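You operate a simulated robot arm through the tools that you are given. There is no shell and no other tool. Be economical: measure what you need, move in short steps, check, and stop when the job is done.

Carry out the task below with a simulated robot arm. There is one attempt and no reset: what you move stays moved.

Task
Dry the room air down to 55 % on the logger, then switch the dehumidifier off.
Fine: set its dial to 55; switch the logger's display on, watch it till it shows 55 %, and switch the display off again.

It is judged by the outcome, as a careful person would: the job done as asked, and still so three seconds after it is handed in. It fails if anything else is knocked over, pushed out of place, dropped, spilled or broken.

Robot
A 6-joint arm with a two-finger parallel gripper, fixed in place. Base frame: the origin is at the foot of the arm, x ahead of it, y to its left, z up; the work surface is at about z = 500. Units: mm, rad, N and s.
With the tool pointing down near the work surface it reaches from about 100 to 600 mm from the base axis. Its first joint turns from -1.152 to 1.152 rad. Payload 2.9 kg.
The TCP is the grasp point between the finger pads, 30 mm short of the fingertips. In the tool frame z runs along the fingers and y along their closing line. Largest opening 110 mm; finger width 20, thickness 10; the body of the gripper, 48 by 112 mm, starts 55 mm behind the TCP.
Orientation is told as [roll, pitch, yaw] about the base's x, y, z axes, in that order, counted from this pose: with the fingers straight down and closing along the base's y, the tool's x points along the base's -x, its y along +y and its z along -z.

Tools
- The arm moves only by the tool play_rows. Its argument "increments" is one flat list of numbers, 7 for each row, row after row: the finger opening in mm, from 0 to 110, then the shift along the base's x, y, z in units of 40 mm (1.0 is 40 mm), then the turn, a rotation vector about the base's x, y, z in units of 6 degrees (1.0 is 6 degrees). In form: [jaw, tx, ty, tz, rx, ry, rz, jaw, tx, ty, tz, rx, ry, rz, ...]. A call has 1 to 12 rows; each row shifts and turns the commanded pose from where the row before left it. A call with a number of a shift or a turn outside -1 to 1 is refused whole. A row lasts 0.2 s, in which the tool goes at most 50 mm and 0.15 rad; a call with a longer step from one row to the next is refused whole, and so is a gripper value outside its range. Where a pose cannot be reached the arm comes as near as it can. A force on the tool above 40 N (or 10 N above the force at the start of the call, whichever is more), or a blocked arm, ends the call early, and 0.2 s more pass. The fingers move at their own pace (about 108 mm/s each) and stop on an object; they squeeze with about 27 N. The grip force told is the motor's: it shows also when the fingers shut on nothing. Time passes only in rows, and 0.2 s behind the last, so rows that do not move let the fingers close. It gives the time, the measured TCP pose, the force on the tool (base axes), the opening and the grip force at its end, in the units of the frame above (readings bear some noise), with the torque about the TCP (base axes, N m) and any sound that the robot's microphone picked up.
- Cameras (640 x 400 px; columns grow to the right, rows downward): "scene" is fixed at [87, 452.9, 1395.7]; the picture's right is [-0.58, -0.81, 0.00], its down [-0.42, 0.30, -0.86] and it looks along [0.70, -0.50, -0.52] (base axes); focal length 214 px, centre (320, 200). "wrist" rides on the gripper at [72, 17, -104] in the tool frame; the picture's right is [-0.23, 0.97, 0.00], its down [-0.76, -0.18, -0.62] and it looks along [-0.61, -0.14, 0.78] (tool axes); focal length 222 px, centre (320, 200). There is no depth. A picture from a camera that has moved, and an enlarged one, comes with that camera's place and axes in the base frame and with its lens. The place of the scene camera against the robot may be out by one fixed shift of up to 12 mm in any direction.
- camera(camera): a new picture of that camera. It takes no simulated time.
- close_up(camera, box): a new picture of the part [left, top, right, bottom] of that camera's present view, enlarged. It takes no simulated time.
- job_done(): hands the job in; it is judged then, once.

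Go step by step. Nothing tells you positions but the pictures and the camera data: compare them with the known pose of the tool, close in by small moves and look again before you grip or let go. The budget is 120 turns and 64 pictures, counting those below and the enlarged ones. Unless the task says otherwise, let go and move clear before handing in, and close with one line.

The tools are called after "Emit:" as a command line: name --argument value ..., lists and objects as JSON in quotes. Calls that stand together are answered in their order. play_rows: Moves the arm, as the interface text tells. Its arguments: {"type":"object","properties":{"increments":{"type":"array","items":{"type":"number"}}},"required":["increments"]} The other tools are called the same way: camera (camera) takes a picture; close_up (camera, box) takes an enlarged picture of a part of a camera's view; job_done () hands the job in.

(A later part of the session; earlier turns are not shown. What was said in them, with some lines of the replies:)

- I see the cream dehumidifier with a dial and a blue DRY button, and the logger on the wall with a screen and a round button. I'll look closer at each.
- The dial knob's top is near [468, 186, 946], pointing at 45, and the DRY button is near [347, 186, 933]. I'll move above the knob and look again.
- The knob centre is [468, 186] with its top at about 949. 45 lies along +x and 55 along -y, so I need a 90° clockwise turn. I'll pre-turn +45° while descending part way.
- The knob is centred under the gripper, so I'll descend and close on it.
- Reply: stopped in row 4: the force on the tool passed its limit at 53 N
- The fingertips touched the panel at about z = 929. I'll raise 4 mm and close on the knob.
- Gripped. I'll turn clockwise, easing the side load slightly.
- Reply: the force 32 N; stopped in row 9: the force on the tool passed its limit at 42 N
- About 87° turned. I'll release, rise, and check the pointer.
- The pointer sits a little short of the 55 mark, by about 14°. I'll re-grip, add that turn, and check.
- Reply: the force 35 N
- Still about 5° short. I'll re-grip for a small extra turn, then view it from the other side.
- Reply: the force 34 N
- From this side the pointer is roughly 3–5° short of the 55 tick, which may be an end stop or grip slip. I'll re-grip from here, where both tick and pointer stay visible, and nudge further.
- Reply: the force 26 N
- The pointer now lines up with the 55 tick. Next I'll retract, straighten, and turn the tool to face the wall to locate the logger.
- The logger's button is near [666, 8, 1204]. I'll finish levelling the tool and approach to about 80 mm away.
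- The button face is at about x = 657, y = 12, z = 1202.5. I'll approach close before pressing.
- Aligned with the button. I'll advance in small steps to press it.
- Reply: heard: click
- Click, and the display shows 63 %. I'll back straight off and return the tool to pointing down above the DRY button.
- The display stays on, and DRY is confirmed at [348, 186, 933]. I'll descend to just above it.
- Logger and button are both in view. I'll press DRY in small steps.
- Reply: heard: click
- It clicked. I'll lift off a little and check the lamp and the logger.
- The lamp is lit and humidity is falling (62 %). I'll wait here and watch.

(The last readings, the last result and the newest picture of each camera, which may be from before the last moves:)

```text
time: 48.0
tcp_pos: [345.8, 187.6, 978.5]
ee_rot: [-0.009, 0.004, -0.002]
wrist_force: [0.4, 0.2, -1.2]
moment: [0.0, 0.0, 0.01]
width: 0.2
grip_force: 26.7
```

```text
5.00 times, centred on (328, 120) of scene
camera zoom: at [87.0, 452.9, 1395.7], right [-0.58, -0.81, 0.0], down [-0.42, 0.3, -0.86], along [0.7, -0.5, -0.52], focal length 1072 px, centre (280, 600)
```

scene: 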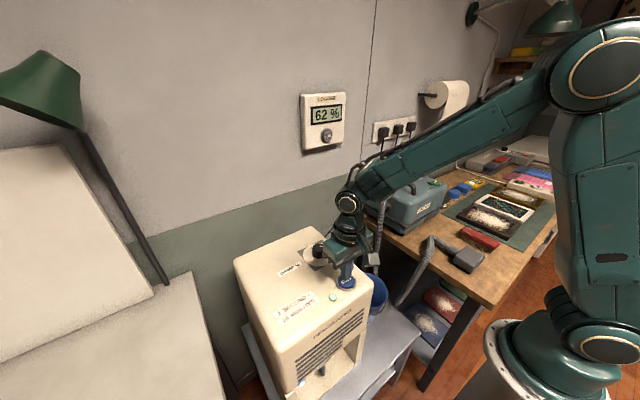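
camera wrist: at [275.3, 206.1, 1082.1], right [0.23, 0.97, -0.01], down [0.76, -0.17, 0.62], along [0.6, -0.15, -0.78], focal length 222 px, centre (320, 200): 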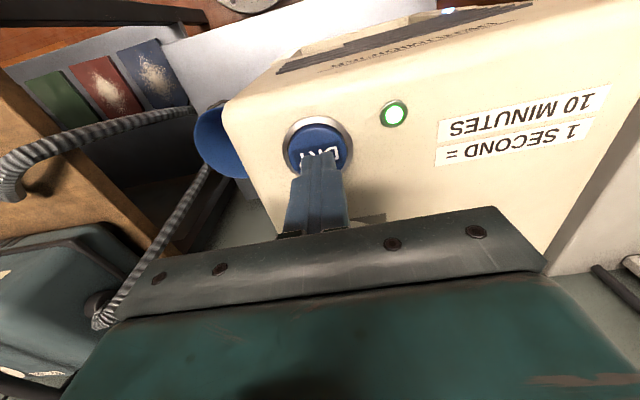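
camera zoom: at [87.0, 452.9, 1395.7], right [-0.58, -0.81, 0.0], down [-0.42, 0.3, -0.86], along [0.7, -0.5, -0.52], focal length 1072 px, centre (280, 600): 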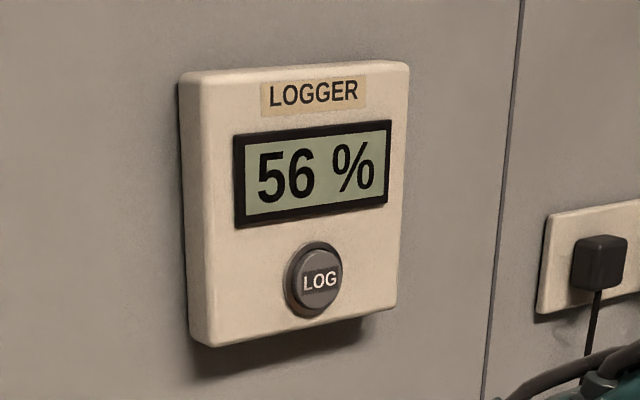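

Emit:
play_rows --increments '[0, 0, 0, 0, 0, 0, 0, 0, 0, 0, 0, 0, 0, 0, 0, 0, 0, 0, 0, 0, 0, 0, 0, 0, 0, 0, 0, 0]'

Emit:
close_up --camera "scene" --box '[280, 80, 376, 160]'

```text
time: 49.0
tcp_pos: [345.8, 186.9, 978.4]
ee_rot: [-0.01, 0.005, -0.003]
wrist_force: [0.2, 0.3, 0.6]
moment: [0.02, 0.02, 0.0]
width: 0.1
grip_force: 26.9
```

```text
5.00 times, centred on (328, 120) of scene
camera zoom: at [87.0, 452.9, 1395.7], right [-0.58, -0.81, 0.0], down [-0.42, 0.3, -0.86], along [0.7, -0.5, -0.52], focal length 1072 px, centre (280, 600)
```

zoom: 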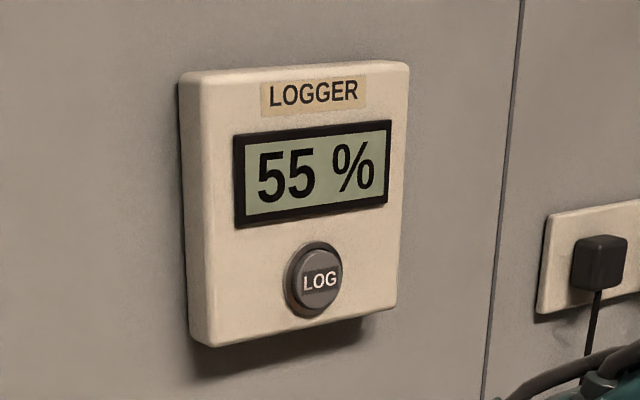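

It shows 55 %, so I'll press DRY to switch the dehumidifier off.

Emit:
play_rows --increments '[0, 0, 0, -0.3, 0, 0, 0, 0, 0, 0, 0, 0, 0, 0]'

```text
time: 49.6
tcp_pos: [346.8, 186.9, 966.7]
ee_rot: [-0.009, 0.003, -0.002]
wrist_force: [-0.5, -0.7, 2.0]
moment: [-0.07, -0.03, -0.05]
width: 0.0
grip_force: 26.8
heard: click
```

Emit:
play_rows --increments '[0, 0, 0, 0.5, 0, 0, 0, 0, 0, 0, 0.8, 0, 0, 0]'

Emit:
camera --camera "wrist"

Emit:
close_up --camera "scene" --box '[280, 80, 376, 160]'

```text
time: 50.2
tcp_pos: [346.3, 185.1, 1019.1]
ee_rot: [-0.01, 0.005, -0.001]
wrist_force: [0.1, 0.2, -0.2]
moment: [0.01, -0.02, -0.01]
width: 0.0
grip_force: 26.4
```

```text
22 pictures are left
camera wrist: at [275.6, 205.1, 1123.5], right [0.23, 0.97, -0.01], down [0.76, -0.17, 0.62], along [0.6, -0.15, -0.78], focal length 222 px, centre (320, 200)
```

wrist: 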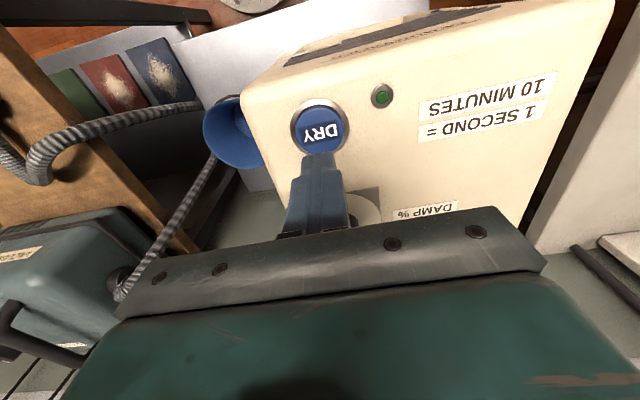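

```text
5.00 times, centred on (328, 120) of scene
camera zoom: at [87.0, 452.9, 1395.7], right [-0.58, -0.81, 0.0], down [-0.42, 0.3, -0.86], along [0.7, -0.5, -0.52], focal length 1072 px, centre (280, 600)
```

zoom: 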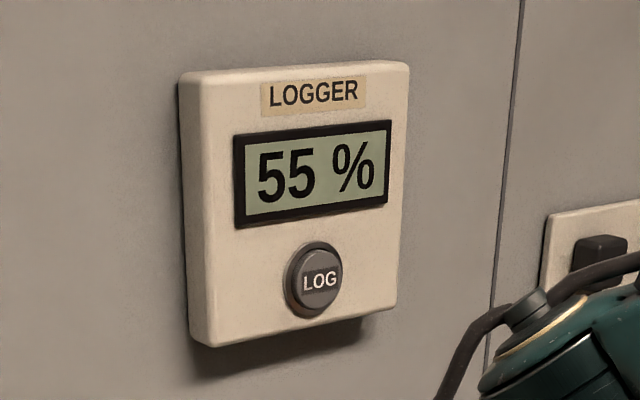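

The lamp is off and the display holds 55 %. I'll go back to the logger the same way to switch its display off.

Emit:
play_rows --increments '[0, 0, 0, 0.9, 0, 0, 0, 0, 0, -0.4, 0.9, 0, 0, 0, 0, 0, -0.4, 0.9, 0, -0.5, 0, 0, 0, -0.4, 0.9, 0, -1, 0, 0, 0, -0.4, 0.9, 0, -1, 0, 0, 0, -0.4, 0.075, 0, -1, 0, 0, 0, -0.4, 0, 0, -1, 0, 0, 0, -0.4, 0, 0, -1, 0, 0, 0, -0.4, 0, 0, -1, 0, 0, 0, -0.4, 0, 0, -1, 0, 0, 0, -0.4, 0, 0, -1, 0, 0, 0, -0.35, 0, 0, -1, 0]'

Emit:
play_rows --increments '[0, 0.6, 0, 0, 0, -1, 0, 0, 0.8, 0, 0, 0, -1, 0, 0, 0.8, 0, 0, 0, -1, 0, 0, 0.8, 0, 0, 0, -1, 0, 0, 0.8, 0, 0, 0, -1, 0, 0, 0.5, 0, 0, 0, -0.5, 0, 0, 0, 0, 0, 0, 0, 0]'

Emit:
camera --camera "wrist"

```text
time: 52.8
tcp_pos: [344.6, 13.5, 1202.1]
ee_rot: [-0.006, -0.992, -0.003]
wrist_force: [0.2, 1.3, -0.2]
moment: [-0.01, -0.01, -0.01]
width: 0.3
grip_force: 27.0
```

```text
time: 54.4
tcp_pos: [520.1, 13.4, 1202.7]
ee_rot: [0.549, -1.567, -0.559]
wrist_force: [-0.3, 0.0, 0.0]
moment: [0.0, 0.0, 0.03]
width: 0.0
grip_force: 26.7
```

```text
20 pictures are left
camera wrist: at [418.0, 32.7, 1130.8], right [0.01, 0.97, 0.23], down [-0.62, -0.17, 0.76], along [0.78, -0.15, 0.6], focal length 222 px, centre (320, 200)
```

wrist: 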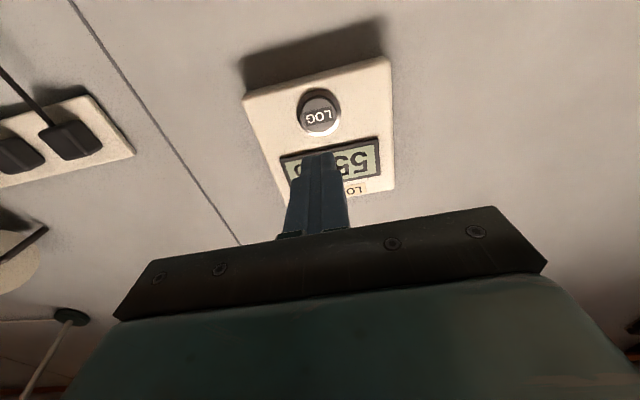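

Aligned, with the same pose as before apart from a 2 mm y offset. I'll advance and press to about x = 631.

Emit:
play_rows --increments '[0, 0.8, -0.05, 0, 0, 0, 0, 0, 0.8, 0, 0, 0, 0, 0, 0, 0.7, 0, 0, 0, 0, 0, 0, 0.25, 0, 0, 0, 0, 0, 0, 0, 0, 0, 0, 0, 0]'

Emit:
play_rows --increments '[0, 0.11, 0, 0, 0, 0, 0, 0, 0.11, 0, 0, 0, 0, 0, 0, 0, 0, 0, 0, 0, 0]'

Emit:
close_up --camera "scene" --box '[280, 80, 376, 160]'

```text
time: 55.6
tcp_pos: [620.2, 10.7, 1203.9]
ee_rot: [0.397, -1.566, -0.407]
wrist_force: [0.2, 0.0, 0.9]
moment: [-0.01, 0.01, -0.01]
width: 0.0
grip_force: 27.4
```

```text
time: 56.4
tcp_pos: [629.0, 11.9, 1202.3]
ee_rot: [0.377, -1.565, -0.388]
wrist_force: [-2.2, 0.4, 0.5]
moment: [0.02, -0.01, 0.04]
width: 0.1
grip_force: 27.2
heard: click
```

```text
5.00 times, centred on (328, 120) of scene
camera zoom: at [86.9, 452.9, 1395.7], right [-0.58, -0.81, 0.0], down [-0.42, 0.3, -0.86], along [0.7, -0.5, -0.52], focal length 1072 px, centre (280, 600)
```

zoom: 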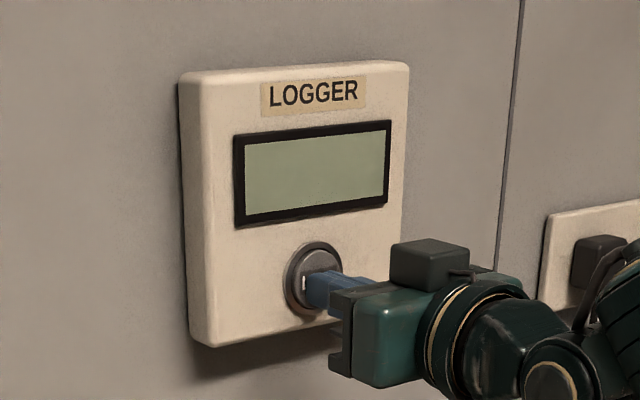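

The display is off. I'll back clear and do a final check.

Emit:
play_rows --increments '[0, -0.4, 0, 0, 0, 0, 0, 0, -0.9, 0, 0, 0, 0, 0, 0, -0.9, 0, 0, 0, 0, 0, 0, -0.9, 0, 0, 0, 0, 0, 0, -0.9, 0, 0, 0, 0, 0, 0, -0.9, 0, 0, 0, 0, 0, 0, 0, 0, 0, 0, 0, 0]'

Emit:
camera --camera "scene"

Emit:
close_up --camera "scene" --box '[280, 225, 376, 305]'

```text
time: 58.0
tcp_pos: [433.6, 12.1, 1203.0]
ee_rot: [0.404, -1.566, -0.415]
wrist_force: [-1.2, -0.7, -0.6]
moment: [0.01, 0.04, 0.01]
width: 0.3
grip_force: 27.5
```

```text
18 pictures are left
```

scene: 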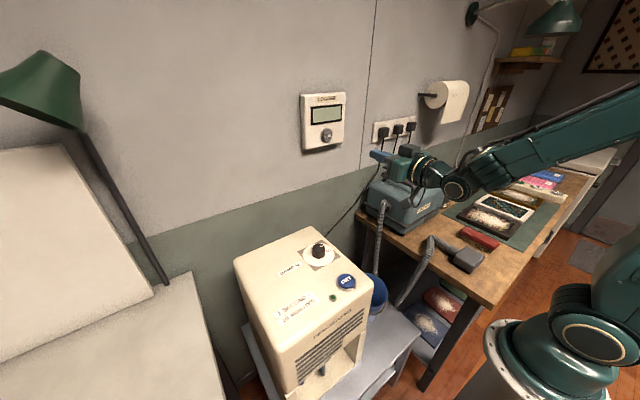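

```text
5.00 times, centred on (328, 265) of scene
camera zoom: at [87.0, 452.9, 1395.7], right [-0.58, -0.81, 0.0], down [-0.42, 0.3, -0.86], along [0.7, -0.5, -0.52], focal length 1072 px, centre (280, -125)
```

zoom: 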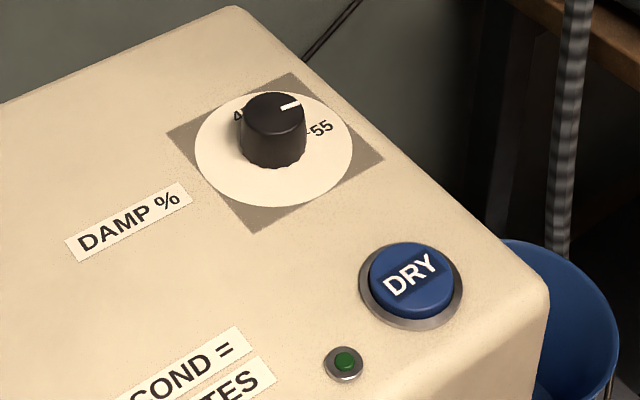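

The dial is at 55, the dehumidifier lamp is off, the logger display is off, and nothing else has been disturbed. I'm handing the job in.

Emit:
job_done

```text
The job is handed in.
```

The air was dried to 55 % on the logger with the dial set to 55, then I switched off the dehumidifier and the logger's display.
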